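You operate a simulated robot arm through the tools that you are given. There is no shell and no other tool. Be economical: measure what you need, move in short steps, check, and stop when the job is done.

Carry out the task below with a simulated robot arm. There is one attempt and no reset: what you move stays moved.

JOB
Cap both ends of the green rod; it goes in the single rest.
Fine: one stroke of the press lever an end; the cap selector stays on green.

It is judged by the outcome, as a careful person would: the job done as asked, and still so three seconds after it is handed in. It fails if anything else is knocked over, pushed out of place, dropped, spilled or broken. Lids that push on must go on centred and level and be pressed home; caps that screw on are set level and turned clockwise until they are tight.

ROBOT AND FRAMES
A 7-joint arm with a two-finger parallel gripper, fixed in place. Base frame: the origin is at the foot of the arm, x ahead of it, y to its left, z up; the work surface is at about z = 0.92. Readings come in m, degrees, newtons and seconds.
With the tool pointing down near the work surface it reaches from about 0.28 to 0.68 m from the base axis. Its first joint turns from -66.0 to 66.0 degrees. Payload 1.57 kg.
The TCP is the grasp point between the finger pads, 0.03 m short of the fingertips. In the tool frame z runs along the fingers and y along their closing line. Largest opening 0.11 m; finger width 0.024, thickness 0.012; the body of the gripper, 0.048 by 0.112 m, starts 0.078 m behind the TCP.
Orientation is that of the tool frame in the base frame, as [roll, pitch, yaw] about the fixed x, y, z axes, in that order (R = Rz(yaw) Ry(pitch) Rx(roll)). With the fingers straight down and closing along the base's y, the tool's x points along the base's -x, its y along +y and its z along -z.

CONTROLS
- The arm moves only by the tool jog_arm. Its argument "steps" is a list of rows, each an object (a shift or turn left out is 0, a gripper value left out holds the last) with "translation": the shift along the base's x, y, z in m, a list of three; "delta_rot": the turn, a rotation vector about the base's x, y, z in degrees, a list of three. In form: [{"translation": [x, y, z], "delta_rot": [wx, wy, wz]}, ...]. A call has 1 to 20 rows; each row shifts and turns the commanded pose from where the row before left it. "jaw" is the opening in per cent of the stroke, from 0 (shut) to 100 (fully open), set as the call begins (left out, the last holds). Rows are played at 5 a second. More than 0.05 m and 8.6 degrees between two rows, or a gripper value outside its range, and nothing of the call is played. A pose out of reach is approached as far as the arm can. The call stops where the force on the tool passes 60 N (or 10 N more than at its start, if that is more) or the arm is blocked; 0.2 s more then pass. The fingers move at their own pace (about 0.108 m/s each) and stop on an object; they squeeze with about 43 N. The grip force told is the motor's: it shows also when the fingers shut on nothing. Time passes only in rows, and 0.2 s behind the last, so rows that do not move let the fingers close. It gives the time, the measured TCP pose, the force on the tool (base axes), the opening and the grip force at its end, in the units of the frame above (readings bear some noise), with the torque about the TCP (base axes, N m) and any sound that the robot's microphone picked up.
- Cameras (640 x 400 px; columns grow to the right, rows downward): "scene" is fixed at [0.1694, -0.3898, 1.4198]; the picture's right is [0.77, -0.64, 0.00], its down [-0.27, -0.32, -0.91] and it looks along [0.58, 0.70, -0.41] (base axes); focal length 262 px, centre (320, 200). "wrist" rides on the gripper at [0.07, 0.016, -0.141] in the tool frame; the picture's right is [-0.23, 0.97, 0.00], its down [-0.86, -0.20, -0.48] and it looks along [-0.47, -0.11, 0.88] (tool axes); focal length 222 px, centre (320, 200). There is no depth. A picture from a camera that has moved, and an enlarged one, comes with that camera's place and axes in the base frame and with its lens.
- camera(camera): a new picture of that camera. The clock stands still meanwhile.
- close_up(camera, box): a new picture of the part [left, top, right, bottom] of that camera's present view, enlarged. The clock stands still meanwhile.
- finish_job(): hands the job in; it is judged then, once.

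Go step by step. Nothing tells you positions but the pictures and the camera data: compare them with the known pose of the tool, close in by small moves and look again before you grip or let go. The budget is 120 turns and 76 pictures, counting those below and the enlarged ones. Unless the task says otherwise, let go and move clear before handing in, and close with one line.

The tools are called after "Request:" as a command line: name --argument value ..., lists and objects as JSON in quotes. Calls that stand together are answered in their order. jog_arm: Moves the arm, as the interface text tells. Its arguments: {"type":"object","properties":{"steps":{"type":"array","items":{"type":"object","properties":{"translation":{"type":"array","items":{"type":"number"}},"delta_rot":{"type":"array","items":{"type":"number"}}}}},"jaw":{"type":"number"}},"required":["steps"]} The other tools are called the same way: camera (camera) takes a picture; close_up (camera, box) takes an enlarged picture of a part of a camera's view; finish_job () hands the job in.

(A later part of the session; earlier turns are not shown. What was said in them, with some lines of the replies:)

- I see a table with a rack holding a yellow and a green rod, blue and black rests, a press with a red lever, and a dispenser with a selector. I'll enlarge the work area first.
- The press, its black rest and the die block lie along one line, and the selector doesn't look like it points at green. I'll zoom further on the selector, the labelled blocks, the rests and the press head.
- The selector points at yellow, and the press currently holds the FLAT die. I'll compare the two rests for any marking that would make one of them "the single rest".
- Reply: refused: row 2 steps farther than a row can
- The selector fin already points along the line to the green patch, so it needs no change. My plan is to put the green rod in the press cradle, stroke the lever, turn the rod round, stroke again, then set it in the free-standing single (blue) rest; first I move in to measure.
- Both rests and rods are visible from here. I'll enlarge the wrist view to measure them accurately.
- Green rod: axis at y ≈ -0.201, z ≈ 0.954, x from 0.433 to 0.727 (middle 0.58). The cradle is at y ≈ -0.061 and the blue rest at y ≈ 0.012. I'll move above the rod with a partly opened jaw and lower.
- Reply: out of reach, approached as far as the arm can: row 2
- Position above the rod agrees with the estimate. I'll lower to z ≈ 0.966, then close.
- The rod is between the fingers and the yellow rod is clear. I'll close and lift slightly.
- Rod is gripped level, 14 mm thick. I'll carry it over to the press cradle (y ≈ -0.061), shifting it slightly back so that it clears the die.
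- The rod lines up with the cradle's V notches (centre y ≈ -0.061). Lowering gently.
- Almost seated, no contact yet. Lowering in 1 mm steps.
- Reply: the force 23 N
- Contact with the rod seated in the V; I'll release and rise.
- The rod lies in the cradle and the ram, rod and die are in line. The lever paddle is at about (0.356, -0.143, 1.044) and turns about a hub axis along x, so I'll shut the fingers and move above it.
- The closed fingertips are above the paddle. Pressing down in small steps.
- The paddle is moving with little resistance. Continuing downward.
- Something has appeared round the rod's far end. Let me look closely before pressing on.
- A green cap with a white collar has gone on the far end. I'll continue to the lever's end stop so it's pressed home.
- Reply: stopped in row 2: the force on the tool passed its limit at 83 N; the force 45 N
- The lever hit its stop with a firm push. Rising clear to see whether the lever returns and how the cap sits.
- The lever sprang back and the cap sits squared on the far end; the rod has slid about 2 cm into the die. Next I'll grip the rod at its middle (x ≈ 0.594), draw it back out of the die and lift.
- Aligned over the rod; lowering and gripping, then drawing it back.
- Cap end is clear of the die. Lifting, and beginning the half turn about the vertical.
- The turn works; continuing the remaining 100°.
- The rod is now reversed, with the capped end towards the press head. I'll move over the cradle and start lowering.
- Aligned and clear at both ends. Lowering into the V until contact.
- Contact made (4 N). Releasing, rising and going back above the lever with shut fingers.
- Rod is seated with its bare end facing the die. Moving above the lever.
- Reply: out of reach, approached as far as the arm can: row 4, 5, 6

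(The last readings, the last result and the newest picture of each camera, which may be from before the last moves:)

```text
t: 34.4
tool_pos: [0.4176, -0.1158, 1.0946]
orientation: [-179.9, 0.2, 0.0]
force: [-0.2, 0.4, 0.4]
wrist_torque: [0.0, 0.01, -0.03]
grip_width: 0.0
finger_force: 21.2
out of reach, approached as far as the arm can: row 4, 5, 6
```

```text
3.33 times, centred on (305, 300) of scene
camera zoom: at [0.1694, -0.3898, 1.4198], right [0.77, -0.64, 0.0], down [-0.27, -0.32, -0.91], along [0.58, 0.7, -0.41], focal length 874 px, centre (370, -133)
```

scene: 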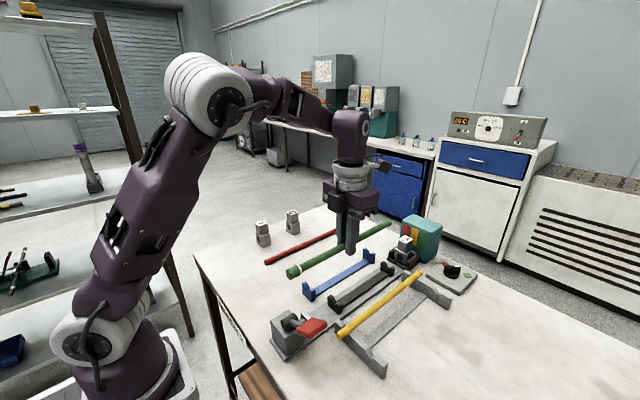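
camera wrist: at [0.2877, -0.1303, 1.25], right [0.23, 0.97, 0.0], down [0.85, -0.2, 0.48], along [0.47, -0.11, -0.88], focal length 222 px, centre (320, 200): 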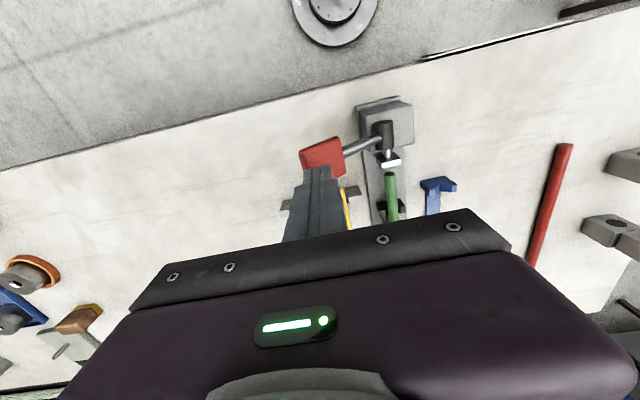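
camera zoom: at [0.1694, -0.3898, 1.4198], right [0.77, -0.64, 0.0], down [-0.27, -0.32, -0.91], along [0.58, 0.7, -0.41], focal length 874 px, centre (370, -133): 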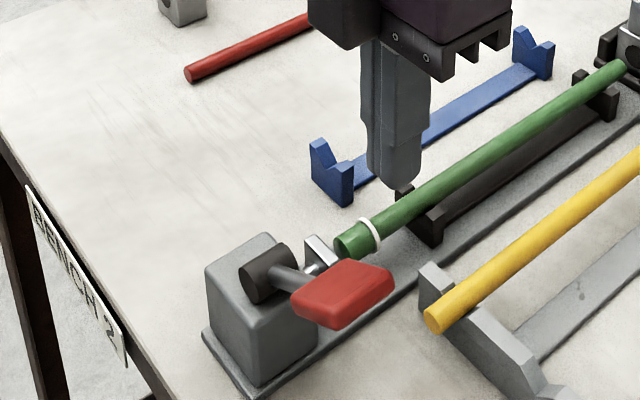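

The reversed wrist can't reach in this close, so I'll raise and turn the gripper back a quarter turn before going over the lever.

Request:
jog_arm --steps '[{"translation": [0, 0, 0.045]}, {"delta_rot": [0, 0, -8.2]}, {"delta_rot": [0, 0, -8.2]}, {"delta_rot": [0, 0, -8.2]}, {"delta_rot": [0, 0, -8.2]}, {"delta_rot": [0, 0, -8.2]}, {"delta_rot": [0, 0, -8.2]}, {"delta_rot": [0, 0, -8.2]}, {"delta_rot": [0, 0, -8.2]}, {"delta_rot": [0, 0, -8.2]}, {"delta_rot": [0, 0, -8.2]}, {"delta_rot": [0, 0, -8]}, {}]'

```text
t: 37.2
tool_pos: [0.4217, -0.1099, 1.1386]
orientation: [-179.8, 0.2, -90.2]
force: [0.4, -0.3, 0.1]
wrist_torque: [-0.01, 0.05, 0.03]
grip_width: 0.0
finger_force: 21.6
out of reach, approached as far as the arm can: row 1
```

Request:
jog_arm --steps '[{"translation": [-0.035, -0.018, 0.01]}, {"translation": [-0.0335, -0.018, 0]}, {"translation": [0, 0, -0.03]}, {}]'

Request:
close_up --camera "scene" --box '[240, 240, 370, 360]'

```text
t: 38.2
tool_pos: [0.3532, -0.1476, 1.1181]
orientation: [-179.9, 0.2, -90.0]
force: [-0.2, -0.5, 0.5]
wrist_torque: [-0.01, -0.02, 0.03]
grip_width: 0.0
finger_force: 21.6
```

```text
3.33 times, centred on (305, 300) of scene
camera zoom: at [0.1694, -0.3898, 1.4198], right [0.77, -0.64, 0.0], down [-0.27, -0.32, -0.91], along [0.58, 0.7, -0.41], focal length 874 px, centre (370, -133)
```

zoom: 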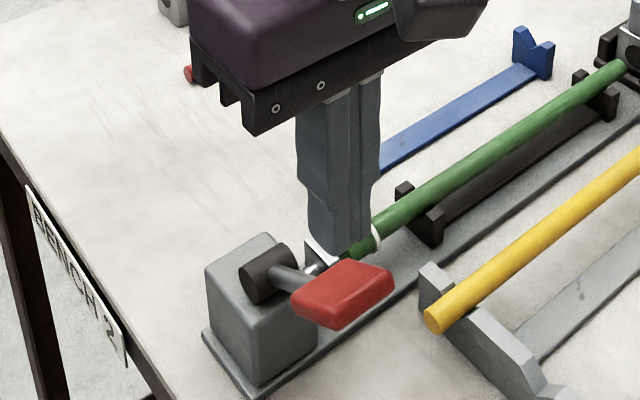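

Above the paddle at the same spot as before. Making the second single stroke down to the stop.

Request:
jog_arm --steps '[{"translation": [0, 0.001, -0.02]}, {"translation": [0, 0.001, -0.015]}, {"translation": [0, 0, -0.01]}, {"translation": [0, 0, -0.01]}, {"translation": [0, 0, -0.01]}, {"translation": [0, 0, -0.01]}, {"translation": [0, 0, -0.008]}, {"translation": [0, 0.001, -0.006]}, {"translation": [0, 0.001, -0.006]}, {"translation": [0, 0, -0.006]}]'

Request:
close_up --camera "scene" --box '[260, 210, 430, 360]'

```text
t: 40.2
tool_pos: [0.3535, -0.1425, 1.0268]
orientation: [-179.6, -0.1, -90.0]
force: [-10.7, 4.7, 38.4]
wrist_torque: [0.42, 0.42, 0.01]
grip_width: 0.0001
finger_force: 21.5
stopped in row 10: the force on the tool passed its limit at 82 N (the readings are from after the stop); the commanded pose is now the measured one
```

```text
2.67 times, centred on (345, 285) of scene
camera zoom: at [0.1687, -0.3894, 1.42], right [0.77, -0.64, 0.0], down [-0.27, -0.32, -0.91], along [0.58, 0.7, -0.41], focal length 699 px, centre (253, -27)
```

zoom: 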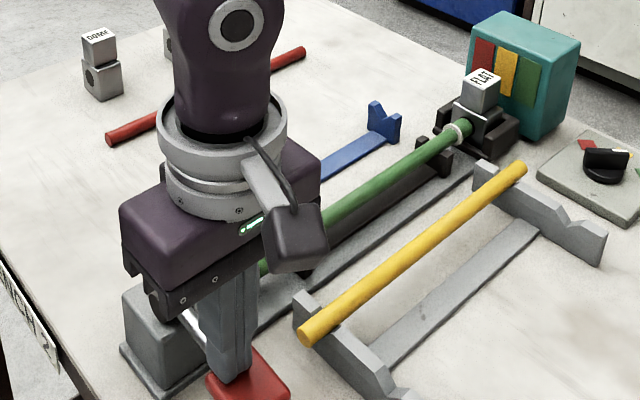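

The second cap is on and the lever reached the same stop. Rising, and turning the gripper back to close across y.

Request:
jog_arm --steps '[{"translation": [0, 0, 0.01]}, {"translation": [0, -0.003, 0.03]}, {"translation": [0, 0, 0.045]}, {"translation": [0, 0, 0.045]}, {"translation": [0.04, 0.01, 0]}, {"translation": [0.04, 0.01, 0], "delta_rot": [0, 0, -8.2]}, {"translation": [0.03, 0.01, 0], "delta_rot": [0, 0, -8.2]}, {"translation": [0.03, 0.01, 0], "delta_rot": [0, 0, -8.2]}, {"translation": [0.03, 0.01, 0], "delta_rot": [0, 0, -8.2]}, {"translation": [0.03, 0.01, 0], "delta_rot": [0, 0, -8.2]}, {"translation": [0.035, 0.015, 0], "delta_rot": [0, 0, -8.2]}, {"delta_rot": [0, 0, -8.2]}, {"delta_rot": [0, 0, -8.2]}, {"delta_rot": [0, 0, -8.2]}, {"delta_rot": [0, 0, -8.2]}, {"delta_rot": [0, 0, -8.0]}, {}]'

Request:
close_up --camera "scene" --box '[260, 210, 430, 360]'

Request:
close_up --camera "scene" --box '[270, 270, 350, 340]'

```text
t: 43.8
tool_pos: [0.5913, -0.0719, 1.1576]
orientation: [-179.7, 0.1, 179.8]
force: [0.1, 0.0, 0.4]
wrist_torque: [0.01, 0.05, -0.01]
grip_width: 0.0
finger_force: 21.5
```

```text
2.67 times, centred on (345, 285) of scene
camera zoom: at [0.1694, -0.3898, 1.4198], right [0.77, -0.64, 0.0], down [-0.27, -0.32, -0.91], along [0.58, 0.7, -0.41], focal length 699 px, centre (253, -27)
```

zoom: 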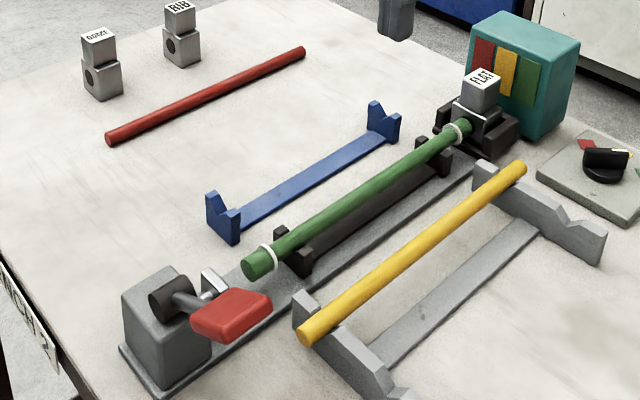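

```text
5.71 times, centred on (310, 305) of scene
camera zoom: at [0.1694, -0.3898, 1.4198], right [0.77, -0.64, 0.0], down [-0.27, -0.32, -0.91], along [0.58, 0.7, -0.41], focal length 1498 px, centre (377, -400)
```

zoom: 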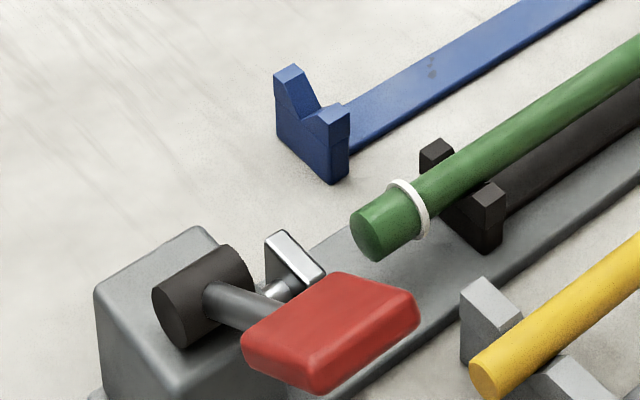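

Both ends are capped. I'll grip the rod at its middle (x ≈ 0.592), draw it back out of the die, and lift.

Request:
jog_arm --jaw 40 --steps '[{"translation": [0, 0.012, -0.03]}, {"translation": [0, 0, -0.045]}, {"translation": [0, 0, -0.045]}, {"translation": [0, 0, -0.04]}, {"translation": [0, 0, -0.03]}, {}]'

Request:
close_up --camera "wrist" --box '[200, 80, 440, 240]'

```text
t: 45.2
tool_pos: [0.5904, -0.0584, 0.9673]
orientation: [-179.6, 0.0, -179.9]
force: [0.8, 0.4, -0.6]
wrist_torque: [0.04, 0.01, 0.03]
grip_width: 0.044
finger_force: 0.1
```

```text
2.50 times, centred on (320, 160) of wrist
camera zoom: at [0.5209, -0.0425, 1.1088], right [0.23, 0.97, -0.01], down [0.86, -0.2, 0.48], along [0.47, -0.12, -0.88], focal length 555 px, centre (320, 300)
```

zoom: 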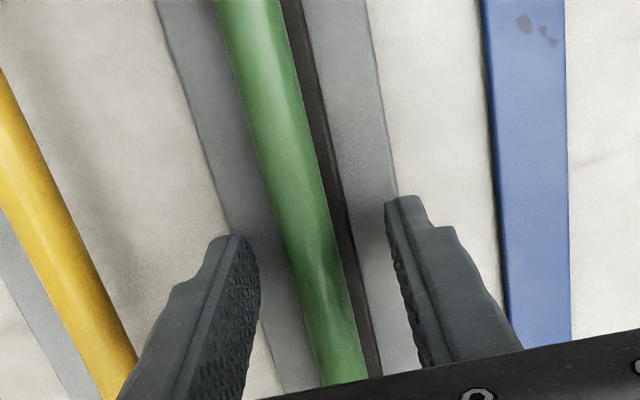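

Request:
jog_arm --jaw 0 --steps '[{}, {}, {"translation": [0, 0, 0.0005]}, {"translation": [-0.006, 0, 0]}, {"translation": [-0.006, 0, 0]}, {"translation": [-0.006, 0, 0]}, {"translation": [-0.005, 0, 0]}, {"translation": [0, 0, 0.02]}, {"translation": [0, 0, 0.03]}, {}]'

Request:
close_up --camera "scene" --box '[260, 210, 430, 360]'

```text
t: 47.4
tool_pos: [0.5653, -0.0594, 1.0148]
orientation: [-179.6, -0.1, 179.9]
force: [0.4, 0.5, -0.2]
wrist_torque: [-0.01, -0.01, 0.0]
grip_width: 0.0142
finger_force: 30.4
```

```text
2.67 times, centred on (345, 285) of scene
camera zoom: at [0.1694, -0.3898, 1.4198], right [0.77, -0.64, 0.0], down [-0.27, -0.32, -0.91], along [0.58, 0.7, -0.41], focal length 699 px, centre (253, -27)
```

zoom: 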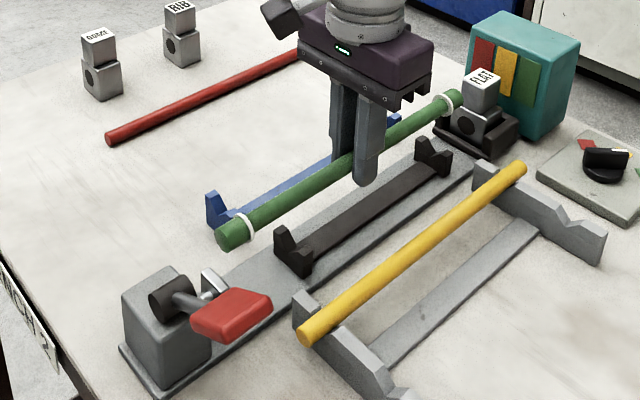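

Both caps are on and level. Carrying the rod over the blue single rest, staying above it to check alignment.

Request:
jog_arm --steps '[{"translation": [0, 0.01, 0.02]}, {"translation": [0.005, 0.03, 0]}, {"translation": [0.01, 0.0315, 0]}, {"translation": [0, 0, -0.025]}, {}]'

Request:
close_up --camera "wrist" --box '[200, 0, 440, 240]'

Request:
close_up --camera "scene" --box '[270, 210, 420, 330]'

```text
t: 48.6
tool_pos: [0.582, 0.0106, 1.0124]
orientation: [-179.5, 0.0, 179.9]
force: [-0.4, 0.2, 0.2]
wrist_torque: [0.01, -0.01, 0.03]
grip_width: 0.0143
finger_force: 30.4
```

```text
1.67 times, centred on (320, 120) of wrist
camera zoom: at [0.5127, 0.0264, 1.1534], right [0.23, 0.97, -0.01], down [0.85, -0.2, 0.48], along [0.47, -0.12, -0.88], focal length 370 px, centre (320, 333)
```

zoom: 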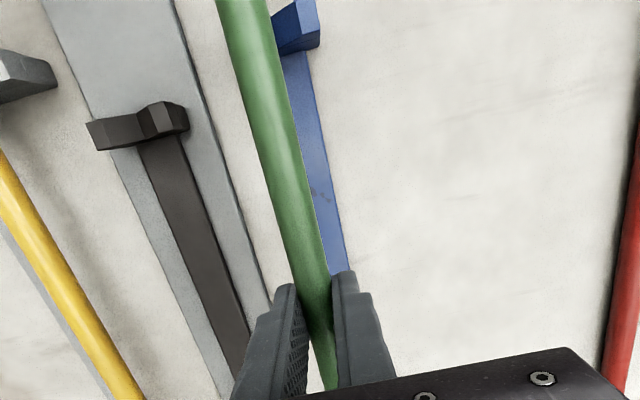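

```text
3.33 times, centred on (345, 270) of scene
camera zoom: at [0.1694, -0.3897, 1.4198], right [0.77, -0.64, 0.0], down [-0.27, -0.32, -0.91], along [0.58, 0.7, -0.41], focal length 874 px, centre (237, -33)
```

zoom: 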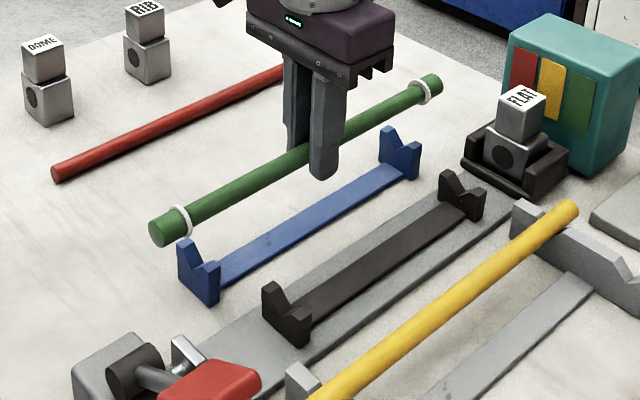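

The rod is centred lengthwise (collars about 1 cm outside both posts); the V centre is at y ≈ 0.013. Nudging over 2 mm and lowering.

Request:
jog_arm --steps '[{"translation": [0, 0.0025, -0.015]}, {"translation": [0, 0, -0.015]}, {"translation": [0, 0, -0.006]}, {}]'

Request:
close_up --camera "scene" --box '[270, 230, 400, 320]'

```text
t: 49.6
tool_pos: [0.5825, 0.014, 0.9777]
orientation: [-179.6, 0.0, 179.9]
force: [-0.1, -0.5, -1.0]
wrist_torque: [0.01, 0.01, 0.0]
grip_width: 0.0142
finger_force: 30.7
```

```text
4.44 times, centred on (335, 275) of scene
camera zoom: at [0.1694, -0.3898, 1.4198], right [0.77, -0.64, 0.0], down [-0.27, -0.32, -0.91], along [0.58, 0.7, -0.41], focal length 1165 px, centre (253, -133)
```

zoom: 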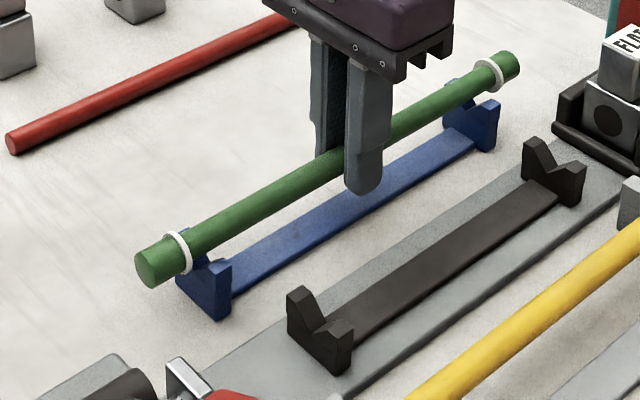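

Lined up over both notches. Lowering in small steps until contact.

Request:
jog_arm --steps '[{"translation": [0, 0, -0.003]}, {"translation": [0, 0, -0.003]}, {"translation": [0, 0, -0.0015]}, {"translation": [0, 0, -0.0015]}, {}]'

Request:
close_up --camera "scene" --box '[270, 230, 400, 320]'

```text
t: 50.8
tool_pos: [0.5826, 0.0145, 0.9676]
orientation: [-179.5, 0.0, 180.0]
force: [0.9, 2.5, 4.4]
wrist_torque: [0.0, -0.1, 0.03]
grip_width: 0.0143
finger_force: 30.7
```

```text
4.44 times, centred on (335, 275) of scene
camera zoom: at [0.1693, -0.3897, 1.4198], right [0.77, -0.64, 0.0], down [-0.27, -0.32, -0.91], along [0.58, 0.7, -0.41], focal length 1165 px, centre (253, -133)
```

zoom: 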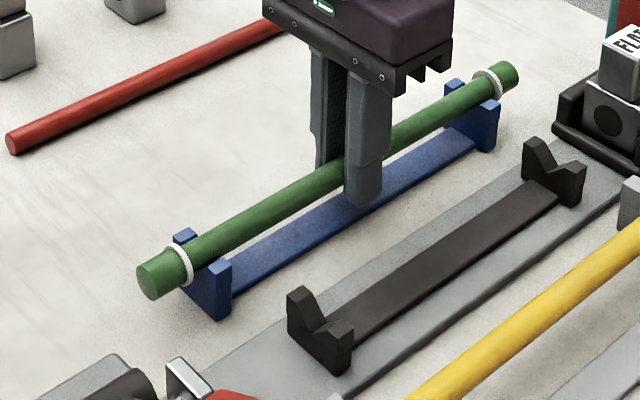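

Contact is starting; one more millimetre to seat it.

Request:
jog_arm --steps '[{"translation": [0, 0.001, -0.0007]}, {"translation": [0, 0, -0.0005]}, {}]'

Request:
close_up --camera "scene" --box '[285, 265, 335, 305]'

Request:
close_up --camera "scene" --box '[350, 235, 400, 275]'

```text
t: 51.6
tool_pos: [0.5823, 0.0159, 0.9674]
orientation: [-179.6, 0.1, 179.9]
force: [0.6, 1.4, 13.7]
wrist_torque: [0.02, 0.25, 0.02]
grip_width: 0.0145
finger_force: 31.2
```

```text
10.00 times, centred on (310, 285) of scene
camera zoom: at [0.1692, -0.3897, 1.4198], right [0.77, -0.64, 0.0], down [-0.27, -0.32, -0.91], along [0.58, 0.7, -0.41], focal length 2621 px, centre (420, -650)
```

zoom: 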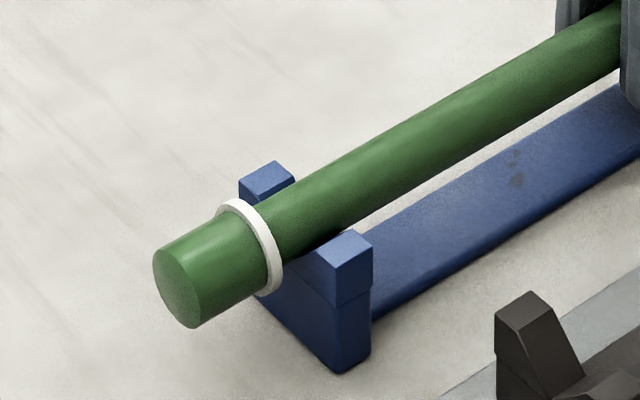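

```text
10.00 times, centred on (375, 255) of scene
camera zoom: at [0.1692, -0.3897, 1.4198], right [0.77, -0.64, 0.0], down [-0.27, -0.32, -0.91], along [0.58, 0.7, -0.41], focal length 2621 px, centre (-230, -350)
```

zoom: 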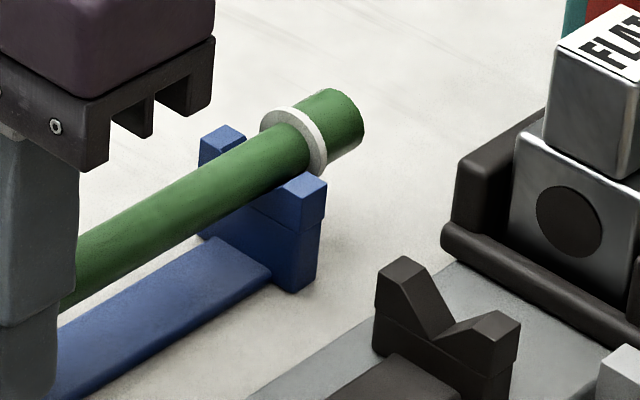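

The rod sits in both notches with each collar just outside its post. Releasing and rising clear.

Request:
jog_arm --jaw 35 --steps '[{}, {}, {"translation": [0, 0, 0.01]}, {"translation": [0, 0, 0.03]}, {"translation": [0, 0, 0.045]}, {"translation": [0, 0, 0.045]}, {"translation": [-0.02, 0, 0.045]}, {}]'

Request:
close_up --camera "scene" --box '[260, 210, 430, 360]'

Request:
close_up --camera "scene" --box '[280, 240, 390, 310]'

Request:
close_up --camera "scene" --box '[420, 250, 484, 290]'

```text
t: 53.4
tool_pos: [0.5624, 0.0171, 1.1396]
orientation: [-179.6, 0.1, 179.8]
force: [-0.3, -0.4, 0.6]
wrist_torque: [0.02, 0.0, 0.03]
grip_width: 0.0387
finger_force: 0.2
```

```text
2.67 times, centred on (345, 285) of scene
camera zoom: at [0.1694, -0.3898, 1.4198], right [0.77, -0.64, 0.0], down [-0.27, -0.32, -0.91], along [0.58, 0.7, -0.41], focal length 699 px, centre (253, -27)
```

zoom: 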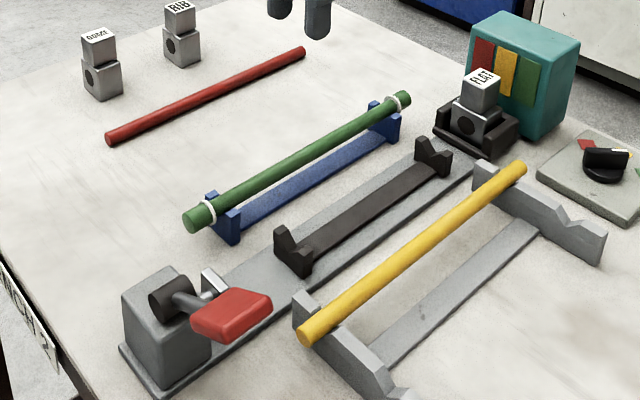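

```text
5.71 times, centred on (335, 275) of scene
camera zoom: at [0.1694, -0.3898, 1.4198], right [0.77, -0.64, 0.0], down [-0.27, -0.32, -0.91], along [0.58, 0.7, -0.41], focal length 1498 px, centre (234, -229)
```

zoom: 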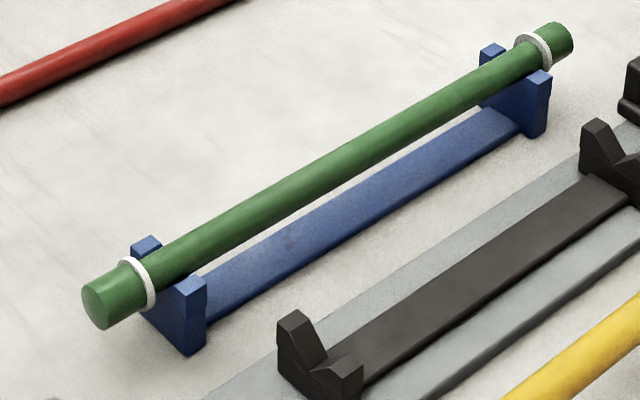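

```text
10.00 times, centred on (452, 270) of scene
camera zoom: at [0.1694, -0.3898, 1.4198], right [0.77, -0.64, 0.0], down [-0.27, -0.32, -0.91], along [0.58, 0.7, -0.41], focal length 2621 px, centre (-1000, -500)
```

zoom: 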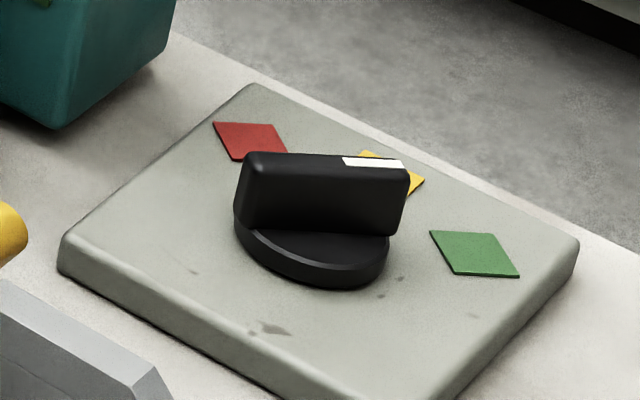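

The green rod rests level in the blue rest with a green cap on each end. The selector is still on green, the lever is back up, nothing else has moved, and the arm is clear, so I'm handing in.

Request:
finish_job

```text
The job is handed in.
```

The green rod is capped at both ends with one lever stroke each, the selector stayed on green, and the rod now lies in the blue rest, which I took to be the single rest.
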